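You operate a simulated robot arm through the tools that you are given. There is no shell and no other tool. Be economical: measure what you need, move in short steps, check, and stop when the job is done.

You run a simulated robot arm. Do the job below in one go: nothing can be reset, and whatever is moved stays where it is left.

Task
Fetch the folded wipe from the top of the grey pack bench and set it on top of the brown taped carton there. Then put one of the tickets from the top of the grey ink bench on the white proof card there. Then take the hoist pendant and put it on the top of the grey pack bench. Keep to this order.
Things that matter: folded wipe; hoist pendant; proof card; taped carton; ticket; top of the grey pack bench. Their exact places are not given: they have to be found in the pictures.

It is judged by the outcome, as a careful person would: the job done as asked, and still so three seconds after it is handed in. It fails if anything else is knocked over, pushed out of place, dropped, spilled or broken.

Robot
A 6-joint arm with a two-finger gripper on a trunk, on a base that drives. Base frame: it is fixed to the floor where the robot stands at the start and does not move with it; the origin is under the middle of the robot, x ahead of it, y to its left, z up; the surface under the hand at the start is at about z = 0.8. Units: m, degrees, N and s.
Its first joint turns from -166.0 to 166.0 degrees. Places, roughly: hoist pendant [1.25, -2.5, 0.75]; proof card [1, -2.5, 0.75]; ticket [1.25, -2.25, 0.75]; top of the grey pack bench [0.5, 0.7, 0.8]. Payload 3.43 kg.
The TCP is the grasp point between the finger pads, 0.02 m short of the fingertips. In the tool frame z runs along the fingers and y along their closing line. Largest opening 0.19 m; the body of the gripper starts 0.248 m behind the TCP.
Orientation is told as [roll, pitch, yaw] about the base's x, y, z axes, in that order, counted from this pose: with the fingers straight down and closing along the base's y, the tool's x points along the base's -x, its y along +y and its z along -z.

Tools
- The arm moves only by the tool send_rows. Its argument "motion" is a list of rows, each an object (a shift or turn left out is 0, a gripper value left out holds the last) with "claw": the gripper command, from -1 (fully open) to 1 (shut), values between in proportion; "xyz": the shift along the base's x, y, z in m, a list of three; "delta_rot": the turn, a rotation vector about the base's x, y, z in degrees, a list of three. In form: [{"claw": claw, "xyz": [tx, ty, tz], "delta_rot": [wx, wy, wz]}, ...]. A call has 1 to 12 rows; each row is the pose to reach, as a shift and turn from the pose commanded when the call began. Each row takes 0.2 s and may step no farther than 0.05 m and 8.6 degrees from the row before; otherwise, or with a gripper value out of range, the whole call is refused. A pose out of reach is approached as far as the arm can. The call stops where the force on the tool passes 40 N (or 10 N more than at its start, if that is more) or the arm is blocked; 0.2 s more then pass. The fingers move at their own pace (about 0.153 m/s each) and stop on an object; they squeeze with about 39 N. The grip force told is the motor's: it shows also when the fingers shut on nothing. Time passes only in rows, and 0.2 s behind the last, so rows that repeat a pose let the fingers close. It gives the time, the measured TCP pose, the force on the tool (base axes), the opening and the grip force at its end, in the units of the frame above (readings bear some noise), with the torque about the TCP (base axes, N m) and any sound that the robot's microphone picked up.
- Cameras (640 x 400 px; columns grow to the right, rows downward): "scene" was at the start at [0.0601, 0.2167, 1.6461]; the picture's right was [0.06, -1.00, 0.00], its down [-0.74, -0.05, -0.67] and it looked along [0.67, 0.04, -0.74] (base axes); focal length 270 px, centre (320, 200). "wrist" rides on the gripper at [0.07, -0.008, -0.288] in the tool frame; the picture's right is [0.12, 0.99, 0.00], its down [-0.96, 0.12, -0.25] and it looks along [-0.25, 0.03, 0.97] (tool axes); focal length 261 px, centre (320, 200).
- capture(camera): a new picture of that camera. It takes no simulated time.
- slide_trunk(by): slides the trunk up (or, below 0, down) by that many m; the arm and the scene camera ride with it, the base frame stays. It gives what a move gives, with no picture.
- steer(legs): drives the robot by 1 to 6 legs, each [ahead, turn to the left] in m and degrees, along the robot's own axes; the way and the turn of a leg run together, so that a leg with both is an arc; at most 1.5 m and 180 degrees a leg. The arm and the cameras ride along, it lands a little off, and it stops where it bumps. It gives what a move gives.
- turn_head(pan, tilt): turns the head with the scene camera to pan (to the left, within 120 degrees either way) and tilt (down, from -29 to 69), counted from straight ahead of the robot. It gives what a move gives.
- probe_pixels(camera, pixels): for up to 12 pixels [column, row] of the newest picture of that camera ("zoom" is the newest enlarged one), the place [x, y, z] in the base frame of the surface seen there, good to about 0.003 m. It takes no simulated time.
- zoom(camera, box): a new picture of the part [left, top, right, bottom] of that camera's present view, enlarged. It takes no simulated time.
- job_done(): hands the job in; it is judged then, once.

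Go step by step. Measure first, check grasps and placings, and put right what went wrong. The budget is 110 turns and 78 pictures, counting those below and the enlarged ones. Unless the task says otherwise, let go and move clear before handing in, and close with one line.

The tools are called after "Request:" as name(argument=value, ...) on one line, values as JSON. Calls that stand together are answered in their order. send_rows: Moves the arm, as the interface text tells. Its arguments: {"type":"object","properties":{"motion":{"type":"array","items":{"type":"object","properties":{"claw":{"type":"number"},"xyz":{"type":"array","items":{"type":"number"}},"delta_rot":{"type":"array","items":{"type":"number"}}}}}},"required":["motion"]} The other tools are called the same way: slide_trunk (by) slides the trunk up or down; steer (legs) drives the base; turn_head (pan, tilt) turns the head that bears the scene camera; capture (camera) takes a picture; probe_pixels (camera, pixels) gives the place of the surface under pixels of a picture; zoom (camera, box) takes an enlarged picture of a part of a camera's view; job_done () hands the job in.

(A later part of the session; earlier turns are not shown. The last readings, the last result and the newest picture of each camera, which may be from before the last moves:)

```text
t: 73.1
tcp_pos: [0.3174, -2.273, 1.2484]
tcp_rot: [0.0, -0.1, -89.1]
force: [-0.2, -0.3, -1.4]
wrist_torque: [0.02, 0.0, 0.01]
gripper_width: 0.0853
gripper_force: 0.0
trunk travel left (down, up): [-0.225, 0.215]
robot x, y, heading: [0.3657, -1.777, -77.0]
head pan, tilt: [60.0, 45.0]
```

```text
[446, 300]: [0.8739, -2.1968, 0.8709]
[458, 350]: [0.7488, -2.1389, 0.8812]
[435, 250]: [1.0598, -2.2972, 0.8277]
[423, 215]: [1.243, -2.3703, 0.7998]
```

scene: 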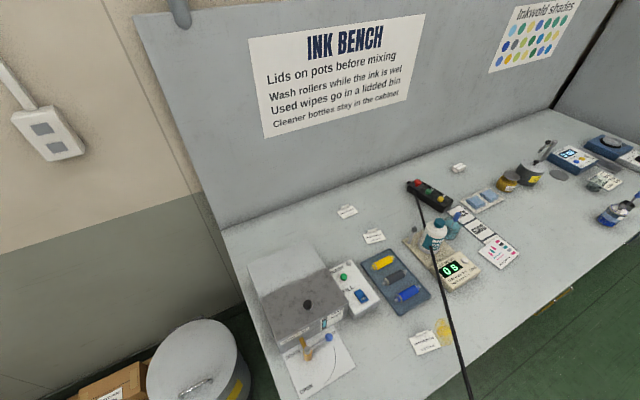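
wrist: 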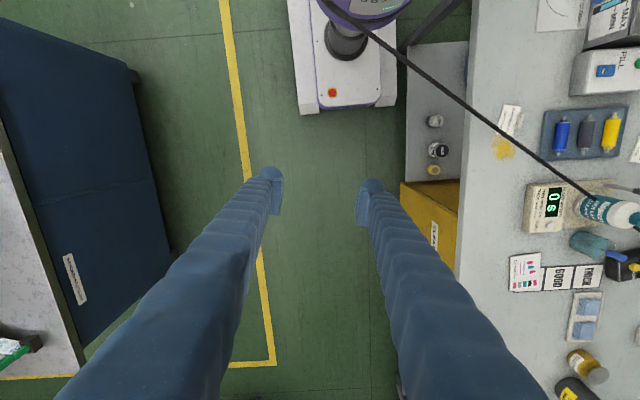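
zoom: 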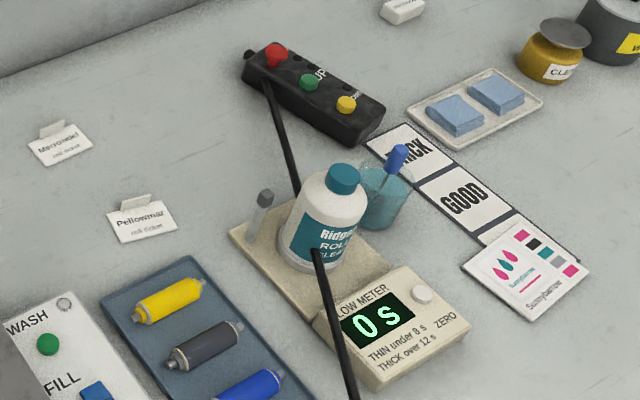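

The cable passes straight through the bottle, so it is probably only visual, but I'll still avoid it. I'll move the hand above the middle ticket "Pellowmar" at about (1.195,-2.115).

Request:
send_rows(motion=[{"claw": 0.1, "xyz": [0.048, 0.009, 0], "delta_rot": [0, 0, 4]}, {"xyz": [0.096, 0.018, 0], "delta_rot": [0, 0, 8]}, {"xyz": [0.144, 0.026, 0], "delta_rot": [0, 0, 12]}, {"xyz": [0.192, 0.034, 0], "delta_rot": [0, 0, 16]}, {"xyz": [0.24, 0.043, 0], "delta_rot": [0, 0, 20]}, {"xyz": [0.288, 0.051, 0], "delta_rot": [0, 0, 24]}, {"xyz": [0.336, 0.06, 0], "delta_rot": [0, 0, 28]}, {"xyz": [0.384, 0.069, 0], "delta_rot": [0, 0, 32]}, {"xyz": [0.432, 0.077, 0], "delta_rot": [0, 0, 36]}, {"xyz": [0.48, 0.086, 0], "delta_rot": [0, 0, 40]}, {"xyz": [0.528, 0.094, 0], "delta_rot": [0, 0, 44]}, {"xyz": [0.576, 0.103, 0], "delta_rot": [0, 0, 48]}])

Request:
send_rows(motion=[{"xyz": [0.045, 0.008, -0.01], "delta_rot": [0, 0, 4]}, {"xyz": [0.09, 0.016, -0.02], "delta_rot": [0, 0, 8]}, {"xyz": [0.135, 0.024, -0.03], "delta_rot": [0, 0, 12]}, {"xyz": [0.18, 0.032, -0.04], "delta_rot": [0, 0, 16]}, {"xyz": [0.225, 0.04, -0.05], "delta_rot": [0, 0, 19]}, {"xyz": [0.265, 0.046, -0.06], "delta_rot": [0, 0, 19]}, {"xyz": [0.28, 0.05, -0.1], "delta_rot": [0, 0, 19]}, {"xyz": [0.28, 0.05, -0.14], "delta_rot": [0, 0, 19]}])

Request:
capture(camera="wrist")

```text
t: 75.7
tcp_pos: [0.8952, -2.1733, 1.2474]
tcp_rot: [0.0, -0.1, -41.1]
force: [-0.7, -0.2, -0.6]
wrist_torque: [0.01, 0.06, -0.02]
gripper_width: 0.0853
gripper_force: 0.1
trunk travel left (down, up): [-0.225, 0.215]
robot x, y, heading: [0.3676, -1.7791, -77.1]
head pan, tilt: [60.0, 45.0]
```

```text
t: 77.5
tcp_pos: [1.1719, -2.1215, 1.1077]
tcp_rot: [0.1, -0.2, -22.2]
force: [-0.4, -0.6, -0.6]
wrist_torque: [0.04, -0.02, -0.02]
gripper_width: 0.0852
gripper_force: 0.1
trunk travel left (down, up): [-0.225, 0.215]
robot x, y, heading: [0.366, -1.7784, -76.8]
head pan, tilt: [60.0, 45.0]
```

```text
43 pictures are left
```

wrist: 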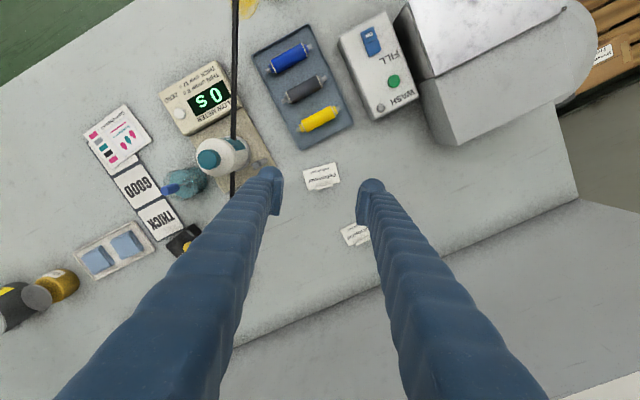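

The ticket is at wrist (321,177). I'll zoom in on it.

Request:
zoom(camera="wrist", box=[281, 150, 361, 200])

Request:
probe_pixels(camera="zoom", pixels=[[175, 165], [435, 110], [475, 260], [220, 310], [320, 200], [330, 300], [240, 300], [420, 265], [320, 270], [330, 320]])

```text
8.00 times, centred on (321, 175) of wrist
```

zoom: 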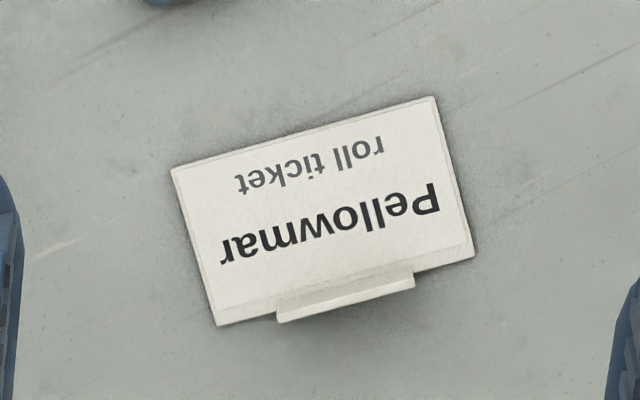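

```text
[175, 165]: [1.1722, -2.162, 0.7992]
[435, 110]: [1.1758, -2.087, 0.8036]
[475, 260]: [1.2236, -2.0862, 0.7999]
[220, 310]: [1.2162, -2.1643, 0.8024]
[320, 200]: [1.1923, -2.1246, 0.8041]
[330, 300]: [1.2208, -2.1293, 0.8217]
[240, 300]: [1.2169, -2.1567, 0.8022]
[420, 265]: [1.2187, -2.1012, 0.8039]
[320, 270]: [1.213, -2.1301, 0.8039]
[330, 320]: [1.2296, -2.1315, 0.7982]
```

The tab stands up at x≈1.219, y≈-2.126, reaching z 0.822. I'll measure the proof card in the same view.

Request:
zoom(camera="wrist", box=[70, 90, 166, 150])

Request:
zoom(camera="wrist", box=[70, 100, 198, 180])

Request:
probe_pixels(camera="zoom", pixels=[[75, 200], [275, 30], [395, 200], [225, 355], [300, 330], [375, 260], [235, 190]])

```text
6.67 times, centred on (118, 120) of wrist
```

zoom: 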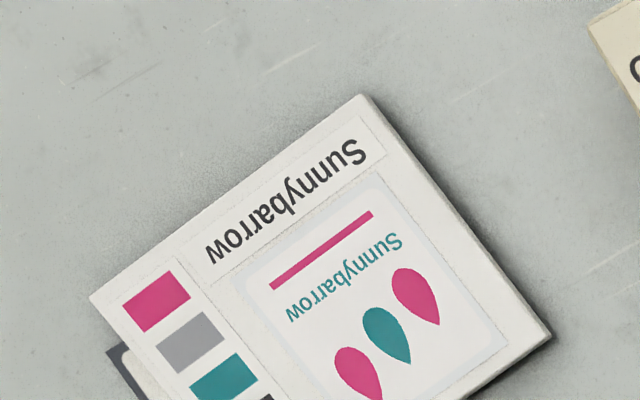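

```text
5.00 times, centred on (134, 140) of wrist
```

zoom: 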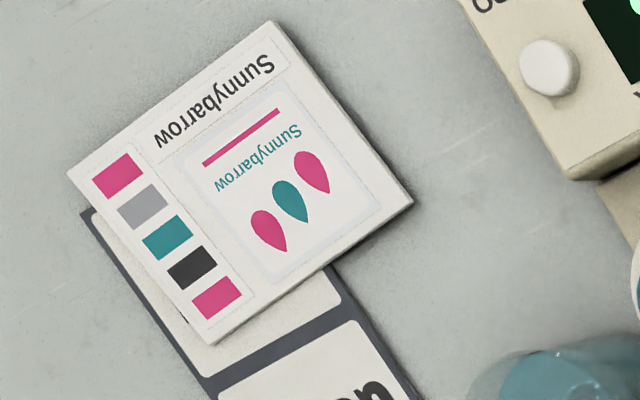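

```text
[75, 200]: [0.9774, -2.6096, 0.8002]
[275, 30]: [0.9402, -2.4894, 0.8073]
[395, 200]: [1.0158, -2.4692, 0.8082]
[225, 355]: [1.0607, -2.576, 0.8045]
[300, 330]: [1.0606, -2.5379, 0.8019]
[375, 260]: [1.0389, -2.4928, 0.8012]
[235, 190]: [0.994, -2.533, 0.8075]
```

The card centre is at (0.994,-2.533), z 0.8075. I'll turn the hand so it closes across the tab (yaw about -92.7), narrow the opening and come down above the tab.

Request:
send_rows(motion=[{"claw": 0.4, "xyz": [0.008, 0, 0], "delta_rot": [0, 0, -8]}, {"xyz": [0.016, 0, 0], "delta_rot": [0, 0, -16]}, {"xyz": [0.024, 0, 0], "delta_rot": [0, 0, -24]}, {"xyz": [0.032, 0, 0], "delta_rot": [0, 0, -32]}, {"xyz": [0.04, -0.002, -0.01], "delta_rot": [0, 0, -40]}, {"xyz": [0.0471, -0.0045, -0.03], "delta_rot": [0, 0, -48]}, {"xyz": [0.0471, -0.0045, -0.06], "delta_rot": [0, 0, -56]}, {"xyz": [0.0471, -0.0045, -0.1], "delta_rot": [0, 0, -64]}, {"xyz": [0.0471, -0.0045, -0.14], "delta_rot": [0, 0, -70.5]}, {"xyz": [0.0471, -0.0045, -0.17], "delta_rot": [0, 0, -70.5]}, {"xyz": [0.0471, -0.0045, -0.17], "delta_rot": [0, 0, -70.5]}])

Request:
zoom(camera="wrist", box=[220, 120, 420, 245])

```text
t: 79.9
tcp_pos: [1.2203, -2.1255, 0.938]
tcp_rot: [-0.1, 0.0, -92.7]
force: [0.4, -0.9, 0.3]
wrist_torque: [-0.05, 0.02, 0.02]
gripper_width: 0.0569
gripper_force: 0.1
trunk travel left (down, up): [-0.225, 0.215]
robot x, y, heading: [0.3656, -1.7789, -76.8]
head pan, tilt: [60.0, 45.0]
```

```text
3.20 times, centred on (320, 182) of wrist
```

zoom: 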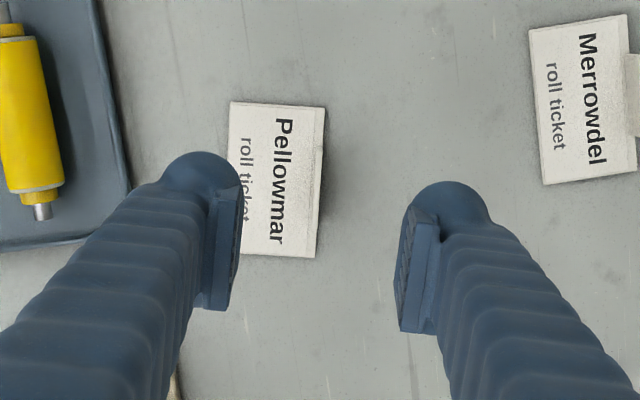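

The tab at (318,180) lies between the pads. I'll recheck its y extent before descending.

Request:
probe_pixels(camera="zoom", pixels=[[235, 108], [322, 112], [313, 252], [248, 250], [319, 140], [317, 160], [317, 180], [316, 200], [316, 220], [280, 180]])

```text
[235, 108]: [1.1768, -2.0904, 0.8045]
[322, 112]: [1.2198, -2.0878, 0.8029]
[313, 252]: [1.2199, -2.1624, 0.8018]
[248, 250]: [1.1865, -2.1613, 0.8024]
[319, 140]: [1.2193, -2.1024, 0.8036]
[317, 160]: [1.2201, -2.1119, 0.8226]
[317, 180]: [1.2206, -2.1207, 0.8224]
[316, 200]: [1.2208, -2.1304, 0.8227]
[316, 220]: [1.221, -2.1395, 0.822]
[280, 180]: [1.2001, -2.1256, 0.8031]
```

The tab is centred at (1.2205,-2.125), matching the TCP. I'll descend to 0.826 and close.

Request:
send_rows(motion=[{"xyz": [0, 0, -0.045]}, {"xyz": [0, 0, -0.085]}, {"xyz": [0, 0, -0.105]}, {"xyz": [0, 0, -0.1115]}, {"xyz": [0, 0, -0.1115]}, {"claw": 1, "xyz": [0, 0, -0.1115]}, {"claw": 1, "xyz": [0, 0, -0.1115]}, {"claw": 1, "xyz": [0, 0, -0.1115]}])

Request:
zoom(camera="wrist", box=[220, 120, 420, 245])

```text
t: 81.7
tcp_pos: [1.2184, -2.1252, 0.8261]
tcp_rot: [-0.2, -0.1, -92.7]
force: [0.3, -0.1, 0.3]
wrist_torque: [0.04, -0.02, 0.0]
gripper_width: 0.0059
gripper_force: 34.8
trunk travel left (down, up): [-0.225, 0.215]
robot x, y, heading: [0.3677, -1.7796, -77.0]
head pan, tilt: [60.0, 45.0]
```

```text
3.20 times, centred on (320, 182) of wrist
```

zoom: 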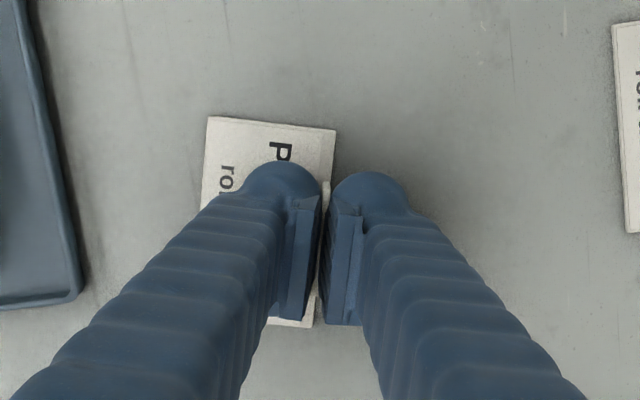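

The tab is gripped (5.9 mm). I'll lift high, checking that the ticket follows.

Request:
send_rows(motion=[{"xyz": [0, 0, 0.03]}, {"xyz": [0, 0, 0.075]}, {"xyz": [0, 0, 0.12]}, {"xyz": [0, 0, 0.165]}, {"xyz": [0, 0, 0.21]}, {"xyz": [0, 0, 0.25]}])

Request:
send_rows(motion=[{"xyz": [-0.021, -0.04, 0], "delta_rot": [0, 0, 2]}, {"xyz": [-0.042, -0.08, 0], "delta_rot": [0, 0, 4]}, {"xyz": [-0.063, -0.12, 0], "delta_rot": [0, 0, 6]}, {"xyz": [-0.083, -0.16, 0], "delta_rot": [0, 0, 8]}, {"xyz": [-0.104, -0.2, 0], "delta_rot": [0, 0, 10]}, {"xyz": [-0.125, -0.24, 0], "delta_rot": [0, 0, 12]}, {"xyz": [-0.145, -0.28, 0], "delta_rot": [0, 0, 14]}, {"xyz": [-0.166, -0.32, 0], "delta_rot": [0, 0, 16]}, {"xyz": [-0.187, -0.36, 0], "delta_rot": [0, 0, 18]}, {"xyz": [-0.208, -0.396, 0], "delta_rot": [0, 0, 18]}, {"xyz": [-0.208, -0.396, -0.04], "delta_rot": [0, 0, 18]}, {"xyz": [-0.208, -0.396, -0.08], "delta_rot": [0, 0, 18]}])

Request:
capture(camera="wrist")

```text
t: 83.1
tcp_pos: [1.2175, -2.1237, 1.0797]
tcp_rot: [-0.2, -0.1, -92.7]
force: [-1.7, -1.0, 1.2]
wrist_torque: [-0.01, -0.02, 0.02]
gripper_width: 0.006
gripper_force: 34.7
trunk travel left (down, up): [-0.225, 0.215]
robot x, y, heading: [0.3682, -1.7783, -76.6]
head pan, tilt: [60.0, 45.0]
```

```text
t: 85.7
tcp_pos: [1.0113, -2.5204, 0.9951]
tcp_rot: [-0.1, 0.0, -74.6]
force: [0.0, -0.4, -0.2]
wrist_torque: [-0.03, 0.05, 0.02]
gripper_width: 0.006
gripper_force: 34.9
trunk travel left (down, up): [-0.225, 0.215]
robot x, y, heading: [0.3675, -1.777, -77.1]
head pan, tilt: [60.0, 45.0]
```

```text
37 pictures are left
```

wrist: 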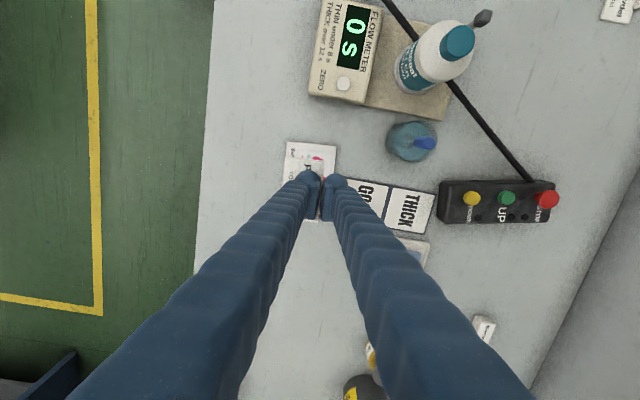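

I've reached above the card. I'll zoom to check alignment before lowering.

Request:
zoom(camera="wrist", box=[256, 130, 384, 210])

Request:
probe_pixels(camera="zoom", pixels=[[165, 75], [390, 90], [150, 200], [230, 200], [270, 110], [210, 300], [350, 150], [240, 130]])

```text
5.00 times, centred on (320, 170) of wrist
```

zoom: 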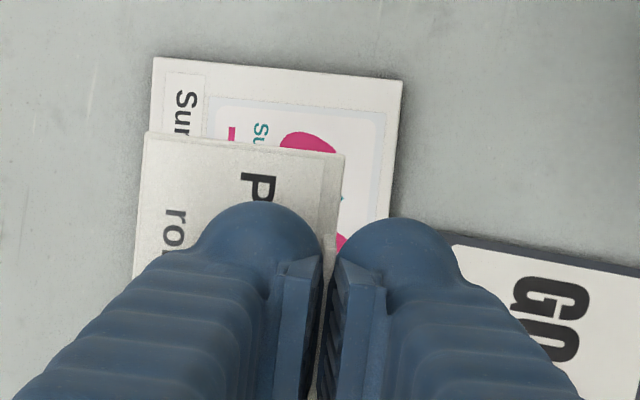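

```text
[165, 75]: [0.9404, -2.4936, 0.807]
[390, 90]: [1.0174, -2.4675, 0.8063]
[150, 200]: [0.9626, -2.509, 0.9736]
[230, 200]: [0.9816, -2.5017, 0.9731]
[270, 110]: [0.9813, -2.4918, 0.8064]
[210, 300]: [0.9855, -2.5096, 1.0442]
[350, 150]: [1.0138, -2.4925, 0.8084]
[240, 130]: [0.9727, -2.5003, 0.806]
```

The ticket sits within the card outline. I'll lower to about 0.835 and release with a small opening.

Request:
send_rows(motion=[{"xyz": [0, 0, -0.05]}, {"xyz": [0, 0, -0.1]}, {"xyz": [0, 0, -0.135]}, {"xyz": [0, 0, -0.152]}, {"xyz": [0, 0, -0.158]}, {"xyz": [0, 0, -0.161]}, {"xyz": [0, 0, -0.161]}, {"claw": 0.75, "xyz": [0, 0, -0.161]}, {"claw": 0.7, "xyz": [0, 0, -0.161]}, {"claw": 0.7, "xyz": [0, 0, -0.161]}])

Request:
send_rows(motion=[{"xyz": [0, 0, 0.015]}, {"xyz": [0, 0, 0.05]}, {"xyz": [0, 0, 0.1]}, {"xyz": [0, 0, 0.15]}, {"xyz": [0, 0, 0.2]}, {"xyz": [0, 0, 0.245]}])

Request:
capture(camera="wrist")

Request:
zoom(camera="wrist", box=[240, 120, 432, 240])

```text
t: 87.9
tcp_pos: [1.0118, -2.5214, 0.8342]
tcp_rot: [0.0, -0.1, -74.7]
force: [0.6, 0.3, 0.3]
wrist_torque: [0.04, 0.02, -0.01]
gripper_width: 0.0285
gripper_force: 0.0
trunk travel left (down, up): [-0.225, 0.215]
robot x, y, heading: [0.3669, -1.7816, -77.0]
head pan, tilt: [60.0, 45.0]
```

```text
t: 89.3
tcp_pos: [1.0137, -2.5223, 1.0808]
tcp_rot: [-0.1, -0.1, -74.6]
force: [0.2, -0.8, 0.4]
wrist_torque: [0.0, -0.01, -0.02]
gripper_width: 0.0284
gripper_force: 0.1
trunk travel left (down, up): [-0.225, 0.215]
robot x, y, heading: [0.3699, -1.784, -77.0]
head pan, tilt: [60.0, 45.0]
```

```text
35 pictures are left
```

wrist: 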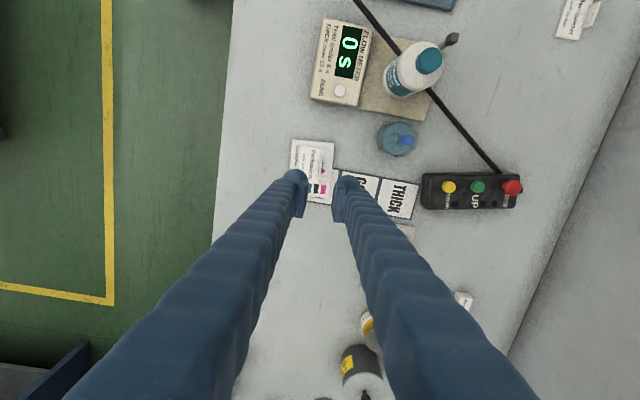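

```text
3.33 times, centred on (336, 180) of wrist
```

zoom: 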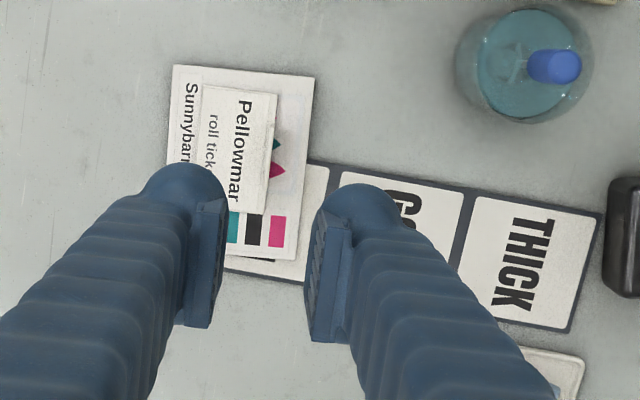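

The ticket rests fully on the proof card. Next I'll measure the pendant at wrist (470,190).

Request:
zoom(camera="wrist", box=[400, 130, 544, 220])

Request:
probe_pixels(camera="zoom", pixels=[[110, 215], [110, 330], [480, 215], [470, 340], [300, 210], [300, 330], [220, 260], [430, 180], [380, 120], [540, 270], [60, 270], [270, 290]])

```text
4.44 times, centred on (472, 175) of wrist
```

zoom: 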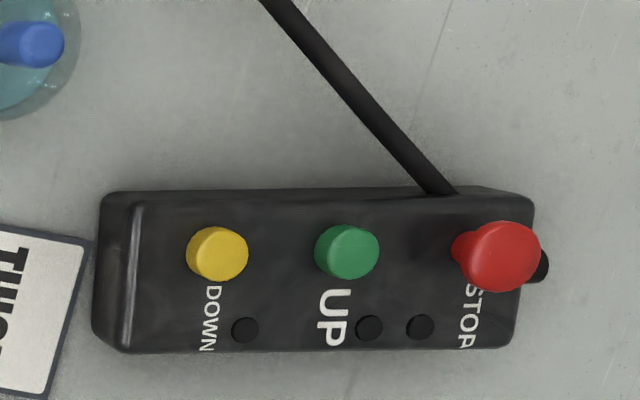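

```text
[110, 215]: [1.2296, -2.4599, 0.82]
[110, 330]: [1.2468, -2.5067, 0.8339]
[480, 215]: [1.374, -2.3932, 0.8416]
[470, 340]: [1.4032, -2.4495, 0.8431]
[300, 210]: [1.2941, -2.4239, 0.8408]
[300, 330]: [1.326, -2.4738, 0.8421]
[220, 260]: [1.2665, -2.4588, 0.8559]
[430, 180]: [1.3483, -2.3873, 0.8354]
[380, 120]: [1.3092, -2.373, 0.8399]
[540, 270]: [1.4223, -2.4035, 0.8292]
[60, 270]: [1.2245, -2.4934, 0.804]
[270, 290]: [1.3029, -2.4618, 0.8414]
```

The pendant's centre is near (1.31,-2.447), its axis about 20° and its width 6 cm, which is slightly beyond straight-down reach. I'll raise the hand a little, creep forward 7 cm (still clear of the cable) and turn the hand towards yaw 20°.

Request:
steer(legs=[[0.07, 0]])

Request:
send_rows(motion=[{"claw": 0.05, "xyz": [0.01, 0.01, 0.0], "delta_rot": [0, 0, 8]}, {"xyz": [0.02, 0.02, 0], "delta_rot": [0, 0, 16]}, {"xyz": [0.03, 0.03, 0], "delta_rot": [0, 0, 24]}, {"xyz": [0.04, 0.05, 0], "delta_rot": [0, 0, 32]}, {"xyz": [0.06, 0.07, 0], "delta_rot": [0, 0, 40]}, {"xyz": [0.08, 0.085, 0], "delta_rot": [0, 0, 48]}, {"xyz": [0.1, 0.1, 0], "delta_rot": [0, 0, 56]}, {"xyz": [0.12, 0.115, 0], "delta_rot": [0, 0, 64]}, {"xyz": [0.13, 0.12, 0], "delta_rot": [0, 0, 72]}, {"xyz": [0.135, 0.125, 0], "delta_rot": [0, 0, 80]}, {"xyz": [0.14, 0.13, 0], "delta_rot": [0, 0, 88]}, {"xyz": [0.14, 0.13, 0], "delta_rot": [0, 0, 95]}])

Request:
capture(camera="wrist")

```text
t: 90.4
tcp_pos: [1.0292, -2.5911, 1.0782]
tcp_rot: [-0.1, 0.1, -74.5]
force: [0.8, -0.9, -1.2]
wrist_torque: [0.08, 0.02, 0.02]
gripper_width: 0.0283
gripper_force: 0.1
trunk travel left (down, up): [-0.225, 0.215]
robot x, y, heading: [0.3821, -1.8448, -76.7]
head pan, tilt: [60.0, 45.0]
```

```text
t: 93.0
tcp_pos: [1.1678, -2.4597, 1.0794]
tcp_rot: [0.1, -0.1, 20.5]
force: [-0.7, -0.4, -0.8]
wrist_torque: [0.0, 0.01, 0.01]
gripper_width: 0.0902
gripper_force: 0.0
trunk travel left (down, up): [-0.225, 0.215]
robot x, y, heading: [0.3809, -1.8449, -76.7]
head pan, tilt: [60.0, 45.0]
```

```text
32 pictures are left
```

wrist: 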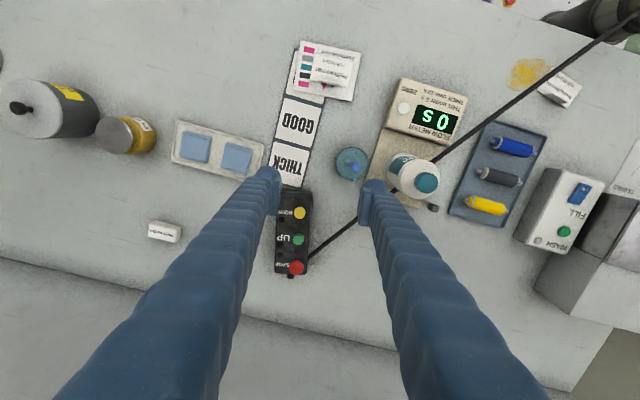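

The hand is square to the pendant. I'll tilt it outward about 16° while moving above the grasp point (1.282,-2.459).

Request:
send_rows(motion=[{"xyz": [0.015, 0, -0.01], "delta_rot": [-1.8, -2.64, 0]}, {"xyz": [0.03, 0, -0.025], "delta_rot": [-3.6, -5.3, 0]}, {"xyz": [0.05, 0, -0.04], "delta_rot": [-5.4, -7.9, 0]}, {"xyz": [0.07, 0, -0.06], "delta_rot": [-7.2, -10.6, 0]}, {"xyz": [0.09, 0, -0.08], "delta_rot": [-9.0, -13.2, 0]}, {"xyz": [0.113, 0, -0.1], "delta_rot": [-9.0, -13.2, 0]}, {"xyz": [0.113, 0, -0.13], "delta_rot": [-9.0, -13.2, 0]}, {"xyz": [0.113, 0, -0.15], "delta_rot": [-9.0, -13.2, 0]}, {"xyz": [0.113, 0, -0.15], "delta_rot": [-9.0, -13.2, 0]}])

Request:
capture(camera="wrist")

```text
t: 95.0
tcp_pos: [1.3197, -2.4823, 0.9389]
tcp_rot: [-12.9, -9.1, 21.4]
force: [-0.3, -0.3, -0.3]
wrist_torque: [-0.02, -0.01, -0.02]
gripper_width: 0.0901
gripper_force: 0.2
out of reach, approached as far as the arm can: row 1, 2, 3, 4, 5, 6, 7, 8, 9
trunk travel left (down, up): [-0.225, 0.215]
robot x, y, heading: [0.3848, -1.8489, -76.9]
head pan, tilt: [60.0, 45.0]
```

```text
31 pictures are left
```

wrist: 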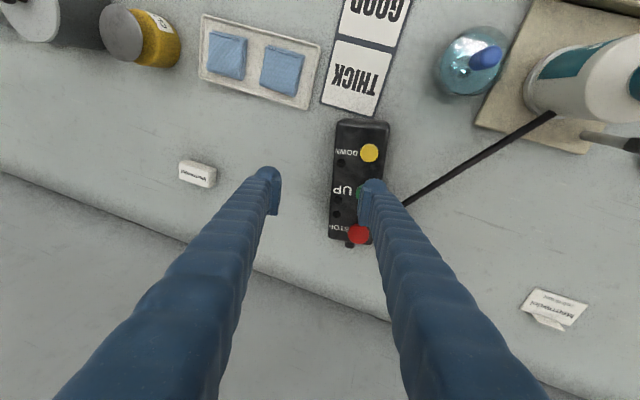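

The arm stretched to (1.320,-2.482) with the wanted tilt, a bit past the target. I'll shift back towards the grasp point and check.

Request:
send_rows(motion=[{"xyz": [-0.015, 0.01, 0]}, {"xyz": [-0.03, 0.018, 0]}, {"xyz": [-0.036, 0.022, 0]}, {"xyz": [-0.036, 0.022, 0]}])

```text
t: 96.0
tcp_pos: [1.3198, -2.4819, 0.9387]
tcp_rot: [-12.9, -9.1, 21.4]
force: [-0.9, -0.3, 0.1]
wrist_torque: [0.0, -0.03, 0.02]
gripper_width: 0.0902
gripper_force: 0.1
out of reach, approached as far as the arm can: row 1, 2, 3, 4
trunk travel left (down, up): [-0.225, 0.215]
robot x, y, heading: [0.38, -1.8437, -76.8]
head pan, tilt: [60.0, 45.0]
```

The pose didn't change, so the solver may be stuck near full stretch. I'll pull inward further to regain a solvable pose.

Request:
send_rows(motion=[{"xyz": [-0.03, 0.02, 0.01]}, {"xyz": [-0.06, 0.04, 0.02]}, {"xyz": [-0.09, 0.06, 0.03]}, {"xyz": [-0.12, 0.08, 0.04]}, {"xyz": [-0.12, 0.08, 0.04]}])

```text
t: 97.2
tcp_pos: [1.3176, -2.4789, 0.9653]
tcp_rot: [-12.9, -9.0, 21.5]
force: [-0.1, 0.6, 0.5]
wrist_torque: [0.03, 0.03, -0.01]
gripper_width: 0.0902
gripper_force: 0.1
out of reach, approached as far as the arm can: row 1, 2, 3, 4, 5
trunk travel left (down, up): [-0.225, 0.215]
robot x, y, heading: [0.3821, -1.8443, -76.8]
head pan, tilt: [60.0, 45.0]
```

Only z responds, so a wrist joint is probably at a limit at this tilt. I'll reduce the tilt to see how it reacts.

Request:
send_rows(motion=[{"xyz": [0, 0, 0.02], "delta_rot": [1.8, 2.64, 0]}, {"xyz": [0, 0, 0.04], "delta_rot": [3.6, 5.3, 0]}, {"xyz": [0, 0, 0.06], "delta_rot": [5.4, 7.9, 0]}, {"xyz": [0, 0, 0.06], "delta_rot": [7.2, 10.6, 0]}, {"xyz": [0, 0, 0.06], "delta_rot": [9.0, 13.2, 0]}, {"xyz": [0, 0, 0.06], "delta_rot": [9.0, 13.2, 0]}])

```text
t: 98.6
tcp_pos: [1.2231, -2.4175, 1.0064]
tcp_rot: [-0.7, -0.7, 20.4]
force: [0.3, -0.3, 0.2]
wrist_torque: [-0.01, -0.06, 0.0]
gripper_width: 0.0903
gripper_force: 0.1
out of reach, approached as far as the arm can: row 1, 2, 3, 4, 5, 6
trunk travel left (down, up): [-0.225, 0.215]
robot x, y, heading: [0.3806, -1.8437, -76.8]
head pan, tilt: [60.0, 45.0]
```

The elbow seems straight (singular). I'll lift the hand up and inward to leave that configuration.

Request:
send_rows(motion=[{"xyz": [-0.02, 0.015, 0.04]}, {"xyz": [-0.04, 0.03, 0.08]}, {"xyz": [-0.065, 0.045, 0.115]}, {"xyz": [-0.095, 0.065, 0.14]}, {"xyz": [-0.13, 0.085, 0.16]}, {"xyz": [-0.16, 0.105, 0.17]}, {"xyz": [-0.16, 0.105, 0.17]}])

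Request:
capture(camera="scene")

```text
t: 100.2
tcp_pos: [1.1409, -2.3616, 1.2159]
tcp_rot: [3.2, 2.4, 20.5]
force: [0.6, 1.3, 0.2]
wrist_torque: [-0.34, 0.13, 0.03]
gripper_width: 0.0903
gripper_force: 0.0
out of reach, approached as far as the arm can: row 1, 2, 3, 4, 5, 6, 7
trunk travel left (down, up): [-0.225, 0.215]
robot x, y, heading: [0.381, -1.8444, -76.6]
head pan, tilt: [60.0, 45.0]
```

```text
30 pictures are left
```

scene: 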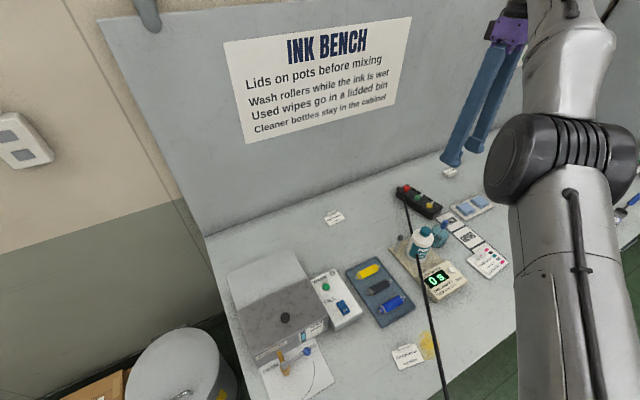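

The arm is still nearly straight. I'll command more inward and see if the elbow starts bending.

Request:
send_rows(motion=[{"xyz": [-0.03, 0.02, -0.03]}, {"xyz": [-0.06, 0.04, -0.05]}, {"xyz": [-0.09, 0.06, -0.06]}, {"xyz": [-0.12, 0.08, -0.06]}, {"xyz": [-0.15, 0.1, -0.06]}, {"xyz": [-0.18, 0.12, -0.06]}, {"xyz": [-0.2, 0.14, -0.06]}, {"xyz": [-0.2, 0.14, -0.06]}])

```text
t: 102.0
tcp_pos: [1.1422, -2.3634, 1.213]
tcp_rot: [3.4, 2.4, 20.5]
force: [-0.8, -0.1, -0.7]
wrist_torque: [-0.02, -0.01, 0.0]
gripper_width: 0.09
gripper_force: 0.1
out of reach, approached as far as the arm can: row 1, 2, 3, 4, 5, 6, 7, 8
trunk travel left (down, up): [-0.225, 0.215]
robot x, y, heading: [0.3822, -1.8475, -76.7]
head pan, tilt: [60.0, 45.0]
```

It's still stuck. A straight arm should flex its elbow on a pure downward move, so I'll try straight down, with clear air below 1.2 there.

Request:
send_rows(motion=[{"xyz": [0, 0, -0.03]}, {"xyz": [0, 0, -0.06]}, {"xyz": [0, 0, -0.09]}, {"xyz": [0, 0, -0.12]}, {"xyz": [0, 0, -0.12]}])

```text
t: 103.2
tcp_pos: [1.137, -2.3625, 1.1457]
tcp_rot: [6.9, 5.0, 20.6]
force: [-0.8, -0.2, -0.8]
wrist_torque: [0.04, 0.05, 0.0]
gripper_width: 0.0899
gripper_force: 0.0
out of reach, approached as far as the arm can: row 1, 2, 3, 4, 5
trunk travel left (down, up): [-0.225, 0.215]
robot x, y, heading: [0.3828, -1.8445, -76.6]
head pan, tilt: [60.0, 45.0]
```

The tilt drift suggests the commanded pose accumulated far inward while the arm stays straight. I'll bring the command back out near the measured pose.

Request:
send_rows(motion=[{"xyz": [0.035, -0.024, 0.008]}, {"xyz": [0.07, -0.048, 0.016]}, {"xyz": [0.105, -0.072, 0.024]}, {"xyz": [0.14, -0.096, 0.032]}, {"xyz": [0.175, -0.12, 0.04]}, {"xyz": [0.21, -0.144, 0.048]}, {"xyz": [0.245, -0.168, 0.056]}, {"xyz": [0.28, -0.192, 0.064]}, {"xyz": [0.31, -0.21, 0.07]}, {"xyz": [0.334, -0.226, 0.08]}, {"xyz": [0.334, -0.226, 0.08]}])

```text
t: 105.6
tcp_pos: [1.1384, -2.3634, 1.1449]
tcp_rot: [6.9, 5.0, 20.8]
force: [0.0, 0.1, -0.7]
wrist_torque: [-0.01, -0.02, 0.04]
gripper_width: 0.09
gripper_force: 0.1
out of reach, approached as far as the arm can: row 1, 2, 3, 4, 5, 6, 7, 8, 9, 10, 11
trunk travel left (down, up): [-0.225, 0.215]
robot x, y, heading: [0.3821, -1.8485, -76.9]
head pan, tilt: [60.0, 45.0]
```

Only the shoulder seems to respond. I'll try pure rotation back to vertical to see which joints answer.

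Request:
send_rows(motion=[{"xyz": [0, 0, 0], "delta_rot": [-1.8, -2.64, 0]}, {"xyz": [0, 0, 0], "delta_rot": [-3.6, -5.3, 0]}, {"xyz": [0, 0, 0], "delta_rot": [-4.8, -7, 0]}, {"xyz": [0, 0, 0], "delta_rot": [-4.8, -7, 0]}])

Request:
turn_head(pan=20, tilt=10)

Request:
capture(camera="scene")

```text
t: 106.6
tcp_pos: [1.1415, -2.3615, 1.1402]
tcp_rot: [-0.2, 0.1, 20.4]
force: [0.5, 0.4, -0.4]
wrist_torque: [-0.03, 0.06, 0.0]
gripper_width: 0.0903
gripper_force: 0.0
out of reach, approached as far as the arm can: row 1
trunk travel left (down, up): [-0.225, 0.215]
robot x, y, heading: [0.3847, -1.8474, -76.5]
head pan, tilt: [60.0, 45.0]
```

```text
t: 107.7
tcp_pos: [1.1408, -2.3612, 1.1416]
tcp_rot: [-0.1, 0.0, 20.4]
force: [0.2, -0.5, 0.1]
wrist_torque: [0.0, 0.01, 0.02]
gripper_width: 0.09
gripper_force: 0.0
trunk travel left (down, up): [-0.225, 0.215]
robot x, y, heading: [0.3803, -1.8415, -76.9]
head pan, tilt: [20.0, 10.0]
```

```text
29 pictures are left
```

scene: 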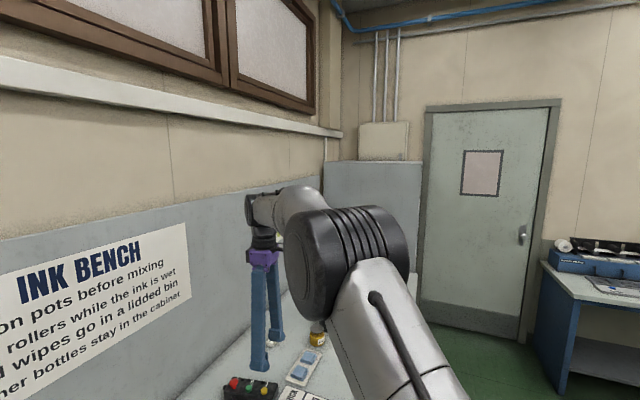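

The arm has recovered: vertical at (1.141,-2.361,1.141), and the later rows were reachable. I'll test small outward tilts here, where the arm is bent.

Request:
send_rows(motion=[{"xyz": [0, 0, 0], "delta_rot": [-1.8, -2.64, 0]}, {"xyz": [0, 0, 0], "delta_rot": [-3.6, -5.3, 0]}, {"xyz": [0, 0, 0], "delta_rot": [-5.4, -7.9, 0]}, {"xyz": [0, 0, 0], "delta_rot": [-7.2, -10.6, 0]}, {"xyz": [0, 0, 0], "delta_rot": [-9, -13.2, 0]}, {"xyz": [0, 0, 0], "delta_rot": [-9, -13.2, 0]}])

```text
t: 109.1
tcp_pos: [1.1426, -2.3608, 1.1385]
tcp_rot: [-13.2, -9.1, 21.4]
force: [-0.2, 0.1, -0.6]
wrist_torque: [-0.02, -0.04, 0.0]
gripper_width: 0.0902
gripper_force: 0.1
trunk travel left (down, up): [-0.225, 0.215]
robot x, y, heading: [0.3822, -1.845, -76.8]
head pan, tilt: [20.0, 10.0]
```

The tilt works here. I'll keep it and move outward and down in small steps towards (1.282,-2.459,0.93).

Request:
send_rows(motion=[{"xyz": [0.02, -0.014, -0.03]}, {"xyz": [0.04, -0.028, -0.06]}, {"xyz": [0.06, -0.042, -0.09]}, {"xyz": [0.08, -0.056, -0.12]}, {"xyz": [0.1, -0.07, -0.15]}, {"xyz": [0.12, -0.084, -0.18]}, {"xyz": [0.139, -0.098, -0.205]}, {"xyz": [0.139, -0.098, -0.205]}])

Request:
capture(camera="wrist")

```text
t: 110.9
tcp_pos: [1.2824, -2.4599, 0.9317]
tcp_rot: [-13.2, -9.0, 21.4]
force: [0.7, 0.1, 0.8]
wrist_torque: [0.01, 0.06, 0.03]
gripper_width: 0.0899
gripper_force: 0.2
trunk travel left (down, up): [-0.225, 0.215]
robot x, y, heading: [0.3832, -1.8463, -77.0]
head pan, tilt: [20.0, 10.0]
```

```text
28 pictures are left
```

wrist: 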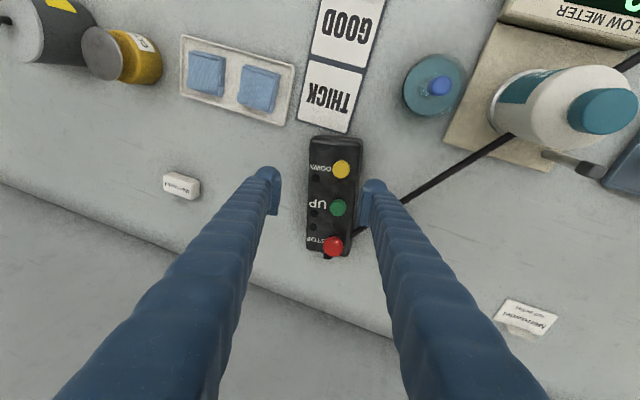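

I'm exactly above the grasp point with the tilt held. I'll descend to about 0.835 with the pads straddling the pendant.

Request:
send_rows(motion=[{"xyz": [0, 0, -0.03]}, {"xyz": [0, 0, -0.055]}, {"xyz": [0, 0, -0.075]}, {"xyz": [0, 0, -0.088]}, {"xyz": [0, 0, -0.096]}, {"xyz": [0, 0, -0.096]}])

Request:
zoom(camera="wrist", box=[220, 100, 460, 250])

```text
t: 112.3
tcp_pos: [1.2813, -2.4576, 0.8364]
tcp_rot: [-13.2, -9.0, 21.4]
force: [0.2, -2.0, -0.2]
wrist_torque: [0.03, -0.02, 0.0]
gripper_width: 0.0911
gripper_force: 1.0
trunk travel left (down, up): [-0.225, 0.215]
robot x, y, heading: [0.3804, -1.8469, -76.6]
head pan, tilt: [20.0, 10.0]
```

```text
2.67 times, centred on (340, 175) of wrist
```

zoom: 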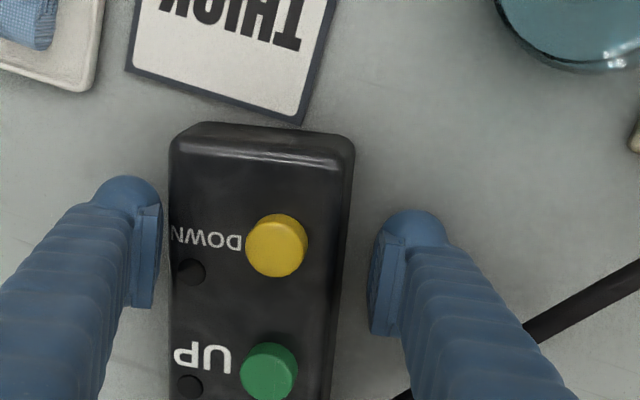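

The pads straddle the pendant near the DOWN button. I'll close.

Request:
send_rows(motion=[{"claw": 0.3}, {"claw": 0.6}, {"claw": 1}, {"claw": 1}, {"claw": 1}])

Request:
send_rows(motion=[{"claw": 1, "xyz": [0, 0, 0.015]}, {"xyz": [0, 0, 0.03]}, {"xyz": [0, 0, 0.05]}, {"xyz": [0, 0, 0.05]}])

Request:
capture(camera="wrist")

```text
t: 113.5
tcp_pos: [1.2807, -2.4564, 0.8364]
tcp_rot: [-13.2, -9.0, 21.4]
force: [0.7, -0.3, 4.1]
wrist_torque: [0.25, 0.22, 0.25]
gripper_width: 0.0767
gripper_force: 39.4
trunk travel left (down, up): [-0.225, 0.215]
robot x, y, heading: [0.3793, -1.8482, -76.8]
head pan, tilt: [20.0, 10.0]
```

```text
t: 114.5
tcp_pos: [1.2813, -2.4588, 0.8878]
tcp_rot: [-13.3, -8.9, 21.4]
force: [-0.6, -0.7, -6.1]
wrist_torque: [-0.11, 0.23, 0.0]
gripper_width: 0.0766
gripper_force: 39.3
trunk travel left (down, up): [-0.225, 0.215]
robot x, y, heading: [0.3811, -1.8493, -76.9]
head pan, tilt: [20.0, 10.0]
```

```text
26 pictures are left
```

wrist: 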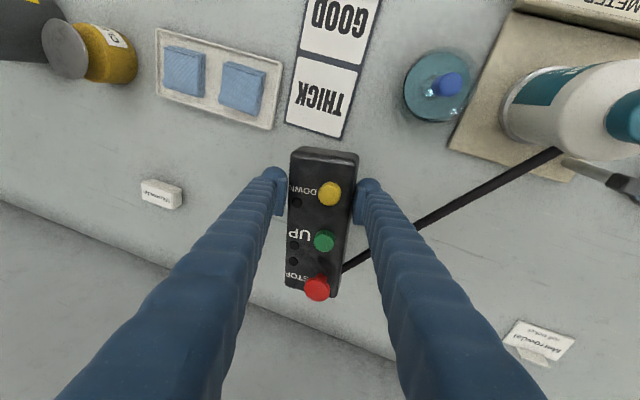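

The pendant is held (about 6 N load). I'll raise it well clear of the bottle with the tilt kept, then pull inward and untilt.

Request:
send_rows(motion=[{"claw": 1, "xyz": [-0.005, 0.003, 0.04]}, {"xyz": [-0.01, 0.007, 0.08]}, {"xyz": [-0.02, 0.014, 0.12]}, {"xyz": [-0.035, 0.024, 0.16]}, {"xyz": [-0.055, 0.038, 0.195]}, {"xyz": [-0.08, 0.055, 0.225]}, {"xyz": [-0.11, 0.075, 0.25]}, {"xyz": [-0.14, 0.098, 0.25], "delta_rot": [2.3, 3.3, 0]}, {"xyz": [-0.165, 0.1, 0.25], "delta_rot": [4.6, 6.6, 0]}, {"xyz": [-0.19, 0.1, 0.25], "delta_rot": [6.9, 9.9, 0]}, {"xyz": [-0.22, 0.1, 0.25], "delta_rot": [9, 13.2, 0]}, {"xyz": [-0.22, 0.1, 0.25], "delta_rot": [9, 13.2, 0]}])

Request:
capture(camera="wrist")

```text
t: 117.1
tcp_pos: [1.061, -2.3569, 1.1397]
tcp_rot: [-0.1, 0.2, 20.4]
force: [-0.1, -0.2, -6.0]
wrist_torque: [-0.08, 0.23, 0.0]
gripper_width: 0.0763
gripper_force: 39.0
trunk travel left (down, up): [-0.225, 0.215]
robot x, y, heading: [0.3816, -1.8444, -76.8]
head pan, tilt: [20.0, 10.0]
```

```text
25 pictures are left
```

wrist: 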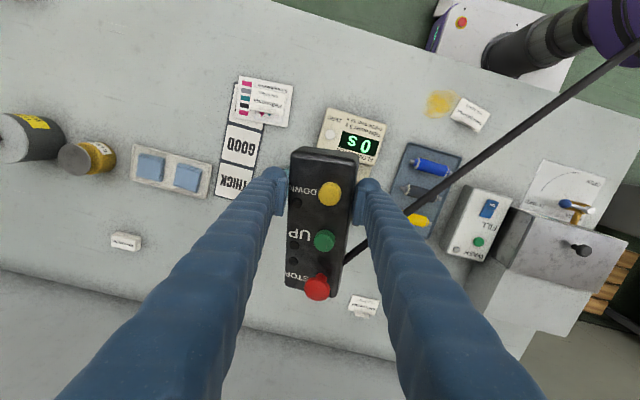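

The pendant is held level. I'll swing it round in front of the robot (its south side) so the cable stays clear of the trunk.

Request:
send_rows(motion=[{"claw": 1, "xyz": [-0.045, -0.01, 0.0], "delta_rot": [0, 0, -3.5]}, {"xyz": [-0.09, -0.02, 0], "delta_rot": [0, 0, -7]}, {"xyz": [-0.135, -0.03, 0], "delta_rot": [0, 0, -10.5]}, {"xyz": [-0.18, -0.04, 0], "delta_rot": [0, 0, -14]}, {"xyz": [-0.225, -0.045, 0], "delta_rot": [0, 0, -17.5]}, {"xyz": [-0.27, -0.045, 0], "delta_rot": [0, 0, -21]}, {"xyz": [-0.315, -0.045, 0], "delta_rot": [0, 0, -24.5]}, {"xyz": [-0.36, -0.045, 0], "delta_rot": [0, 0, -28]}, {"xyz": [-0.405, -0.045, 0], "delta_rot": [0, 0, -31.5]}, {"xyz": [-0.45, -0.045, 0], "delta_rot": [0, 0, -35]}, {"xyz": [-0.495, -0.045, 0], "delta_rot": [0, 0, -38.5]}, {"xyz": [-0.54, -0.045, 0], "delta_rot": [0, 0, -42]}])

Request:
turn_head(pan=55, tilt=45)

Request:
capture(camera="scene")

Request:
capture(camera="wrist")

```text
t: 119.7
tcp_pos: [0.5205, -2.4021, 1.1385]
tcp_rot: [-0.1, 0.1, -21.6]
force: [-0.2, 0.2, -6.2]
wrist_torque: [0.06, 0.23, -0.02]
gripper_width: 0.0761
gripper_force: 39.3
trunk travel left (down, up): [-0.225, 0.215]
robot x, y, heading: [0.3821, -1.8492, -76.8]
head pan, tilt: [20.0, 10.0]
```

```text
t: 120.7
tcp_pos: [0.5225, -2.4021, 1.1386]
tcp_rot: [-0.1, 0.2, -21.6]
force: [-0.2, -0.1, -6.3]
wrist_torque: [0.06, 0.27, -0.01]
gripper_width: 0.0762
gripper_force: 39.2
trunk travel left (down, up): [-0.225, 0.215]
robot x, y, heading: [0.3826, -1.8475, -76.6]
head pan, tilt: [55.0, 45.0]
```

```text
24 pictures are left
```

scene: 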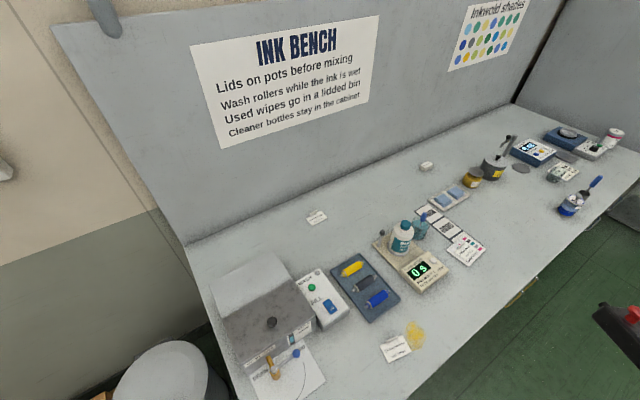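

```text
23 pictures are left
```

wrist: 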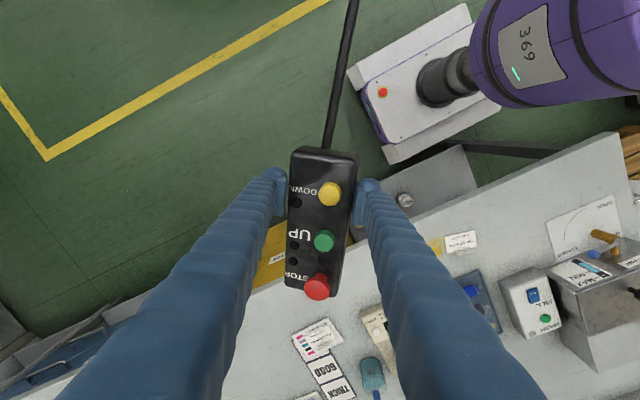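

The bench is undisturbed and the pendant is secure. I'll reverse out along the bench and back towards the pack bench, checking partway.

Request:
steer(legs=[[-0.55, 0], [0, 12], [-0.42, 0], [0, -15]])

Request:
capture(camera="wrist")

```text
t: 130.2
tcp_pos: [0.1827, -1.474, 1.1382]
tcp_rot: [-0.1, 0.2, -25.4]
force: [-0.2, -0.8, -6.7]
wrist_torque: [0.11, 0.2, -0.03]
gripper_width: 0.0758
gripper_force: 38.8
trunk travel left (down, up): [-0.225, 0.215]
robot x, y, heading: [0.0951, -0.9072, -80.6]
head pan, tilt: [55.0, 45.0]
```

```text
22 pictures are left
```

wrist: 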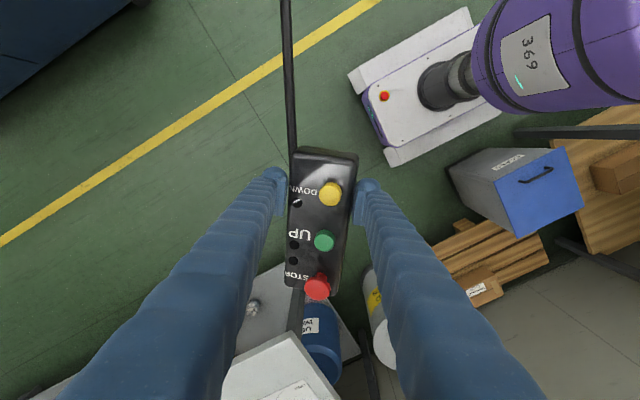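

All is well, with the cable trailing south-west away from me. I'll reverse 1.38 m alongside the pack bench.

Request:
steer(legs=[[-1.38, 0]])

Request:
turn_head(pan=70, tilt=60)

Request:
capture(camera="scene")

```text
t: 139.3
tcp_pos: [-0.0355, -0.16, 1.1393]
tcp_rot: [-0.1, 0.2, -24.6]
force: [-0.4, 0.0, -7.0]
wrist_torque: [0.08, 0.2, 0.01]
gripper_width: 0.0757
gripper_force: 39.4
trunk travel left (down, up): [-0.225, 0.215]
robot x, y, heading: [-0.1286, 0.4068, -79.8]
head pan, tilt: [55.0, 45.0]
```

```text
t: 140.1
tcp_pos: [-0.0359, -0.1592, 1.1394]
tcp_rot: [-0.1, 0.3, -24.7]
force: [-0.3, -0.4, -5.5]
wrist_torque: [0.09, 0.27, 0.01]
gripper_width: 0.076
gripper_force: 38.8
trunk travel left (down, up): [-0.225, 0.215]
robot x, y, heading: [-0.1315, 0.4036, -79.7]
head pan, tilt: [70.0, 60.0]
```

```text
21 pictures are left
```

scene: 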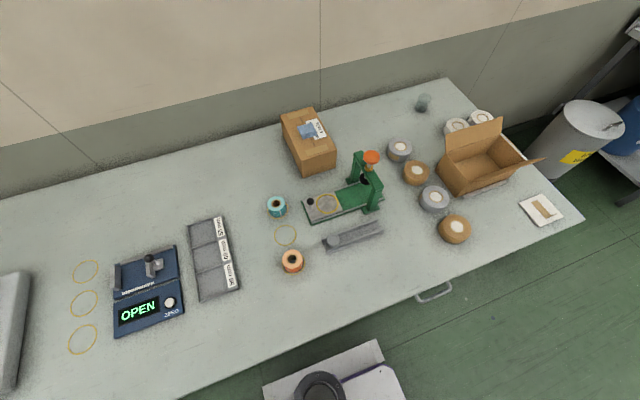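

I'll measure the free strip at the front of the pack bench, around (365,275).

Request:
probe_pixels(camera="scene", pixels=[[330, 251], [383, 236], [293, 273], [440, 240], [330, 328], [420, 294], [365, 278], [300, 300], [410, 265], [230, 300], [260, 330], [345, 290]])

```text
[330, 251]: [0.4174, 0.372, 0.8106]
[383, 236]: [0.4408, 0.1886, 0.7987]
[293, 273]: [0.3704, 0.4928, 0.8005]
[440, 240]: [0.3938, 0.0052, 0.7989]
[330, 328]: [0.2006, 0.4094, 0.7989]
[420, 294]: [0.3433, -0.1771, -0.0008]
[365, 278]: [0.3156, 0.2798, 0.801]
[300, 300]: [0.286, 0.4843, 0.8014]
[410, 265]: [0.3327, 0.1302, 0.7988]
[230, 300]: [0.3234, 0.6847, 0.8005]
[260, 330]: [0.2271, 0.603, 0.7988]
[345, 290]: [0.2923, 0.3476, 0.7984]
```

The free strip is about x 0.25–0.41, y 0.1–0.42. I'll reverse a little more for comfortable reach and measure the pendant's attitude in the hand from wrist probes.

Request:
steer(legs=[[-0.12, 0]])

Request:
zoom(camera="wrist", box=[240, 120, 416, 320])

Request:
capture(camera="wrist")

Request:
probe_pixels(camera="wrist", pixels=[[300, 170], [348, 175], [297, 215], [345, 215], [292, 262], [340, 262], [310, 238], [320, 215], [300, 282], [325, 155]])

```text
t: 141.5
tcp_pos: [-0.0584, -0.0407, 1.1405]
tcp_rot: [-0.1, 0.2, -24.7]
force: [0.2, 0.1, -6.1]
wrist_torque: [0.01, 0.19, 0.0]
gripper_width: 0.0756
gripper_force: 38.7
trunk travel left (down, up): [-0.225, 0.215]
robot x, y, heading: [-0.1525, 0.5242, -79.9]
head pan, tilt: [70.0, 60.0]
```

```text
2.00 times, centred on (328, 220) of wrist
```

zoom: 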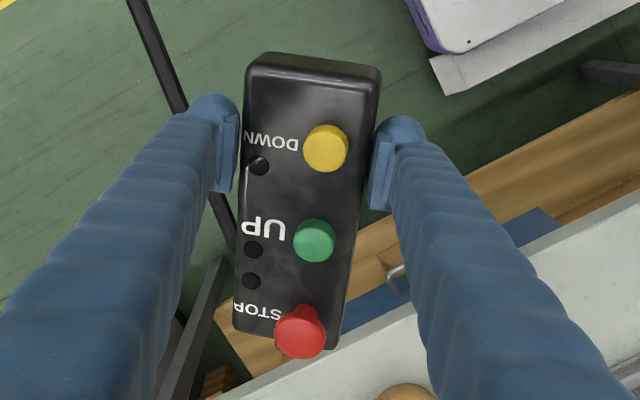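

```text
19 pictures are left
```

wrist: 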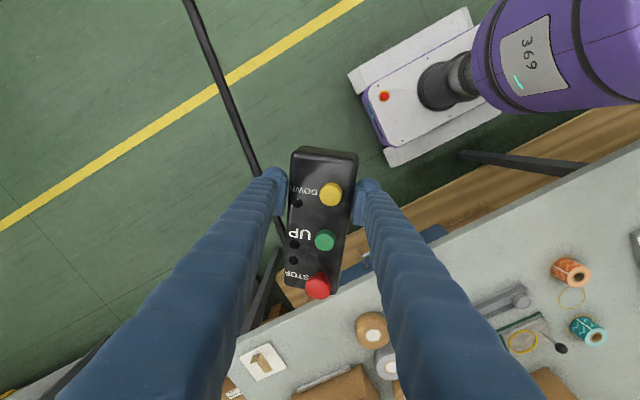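

```text
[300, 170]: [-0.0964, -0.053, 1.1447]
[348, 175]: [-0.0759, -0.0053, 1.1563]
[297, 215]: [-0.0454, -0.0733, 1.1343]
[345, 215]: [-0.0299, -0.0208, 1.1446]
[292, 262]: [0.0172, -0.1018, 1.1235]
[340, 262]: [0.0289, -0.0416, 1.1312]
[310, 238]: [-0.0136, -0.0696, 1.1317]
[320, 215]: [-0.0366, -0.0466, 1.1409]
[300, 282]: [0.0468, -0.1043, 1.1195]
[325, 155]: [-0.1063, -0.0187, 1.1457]
```

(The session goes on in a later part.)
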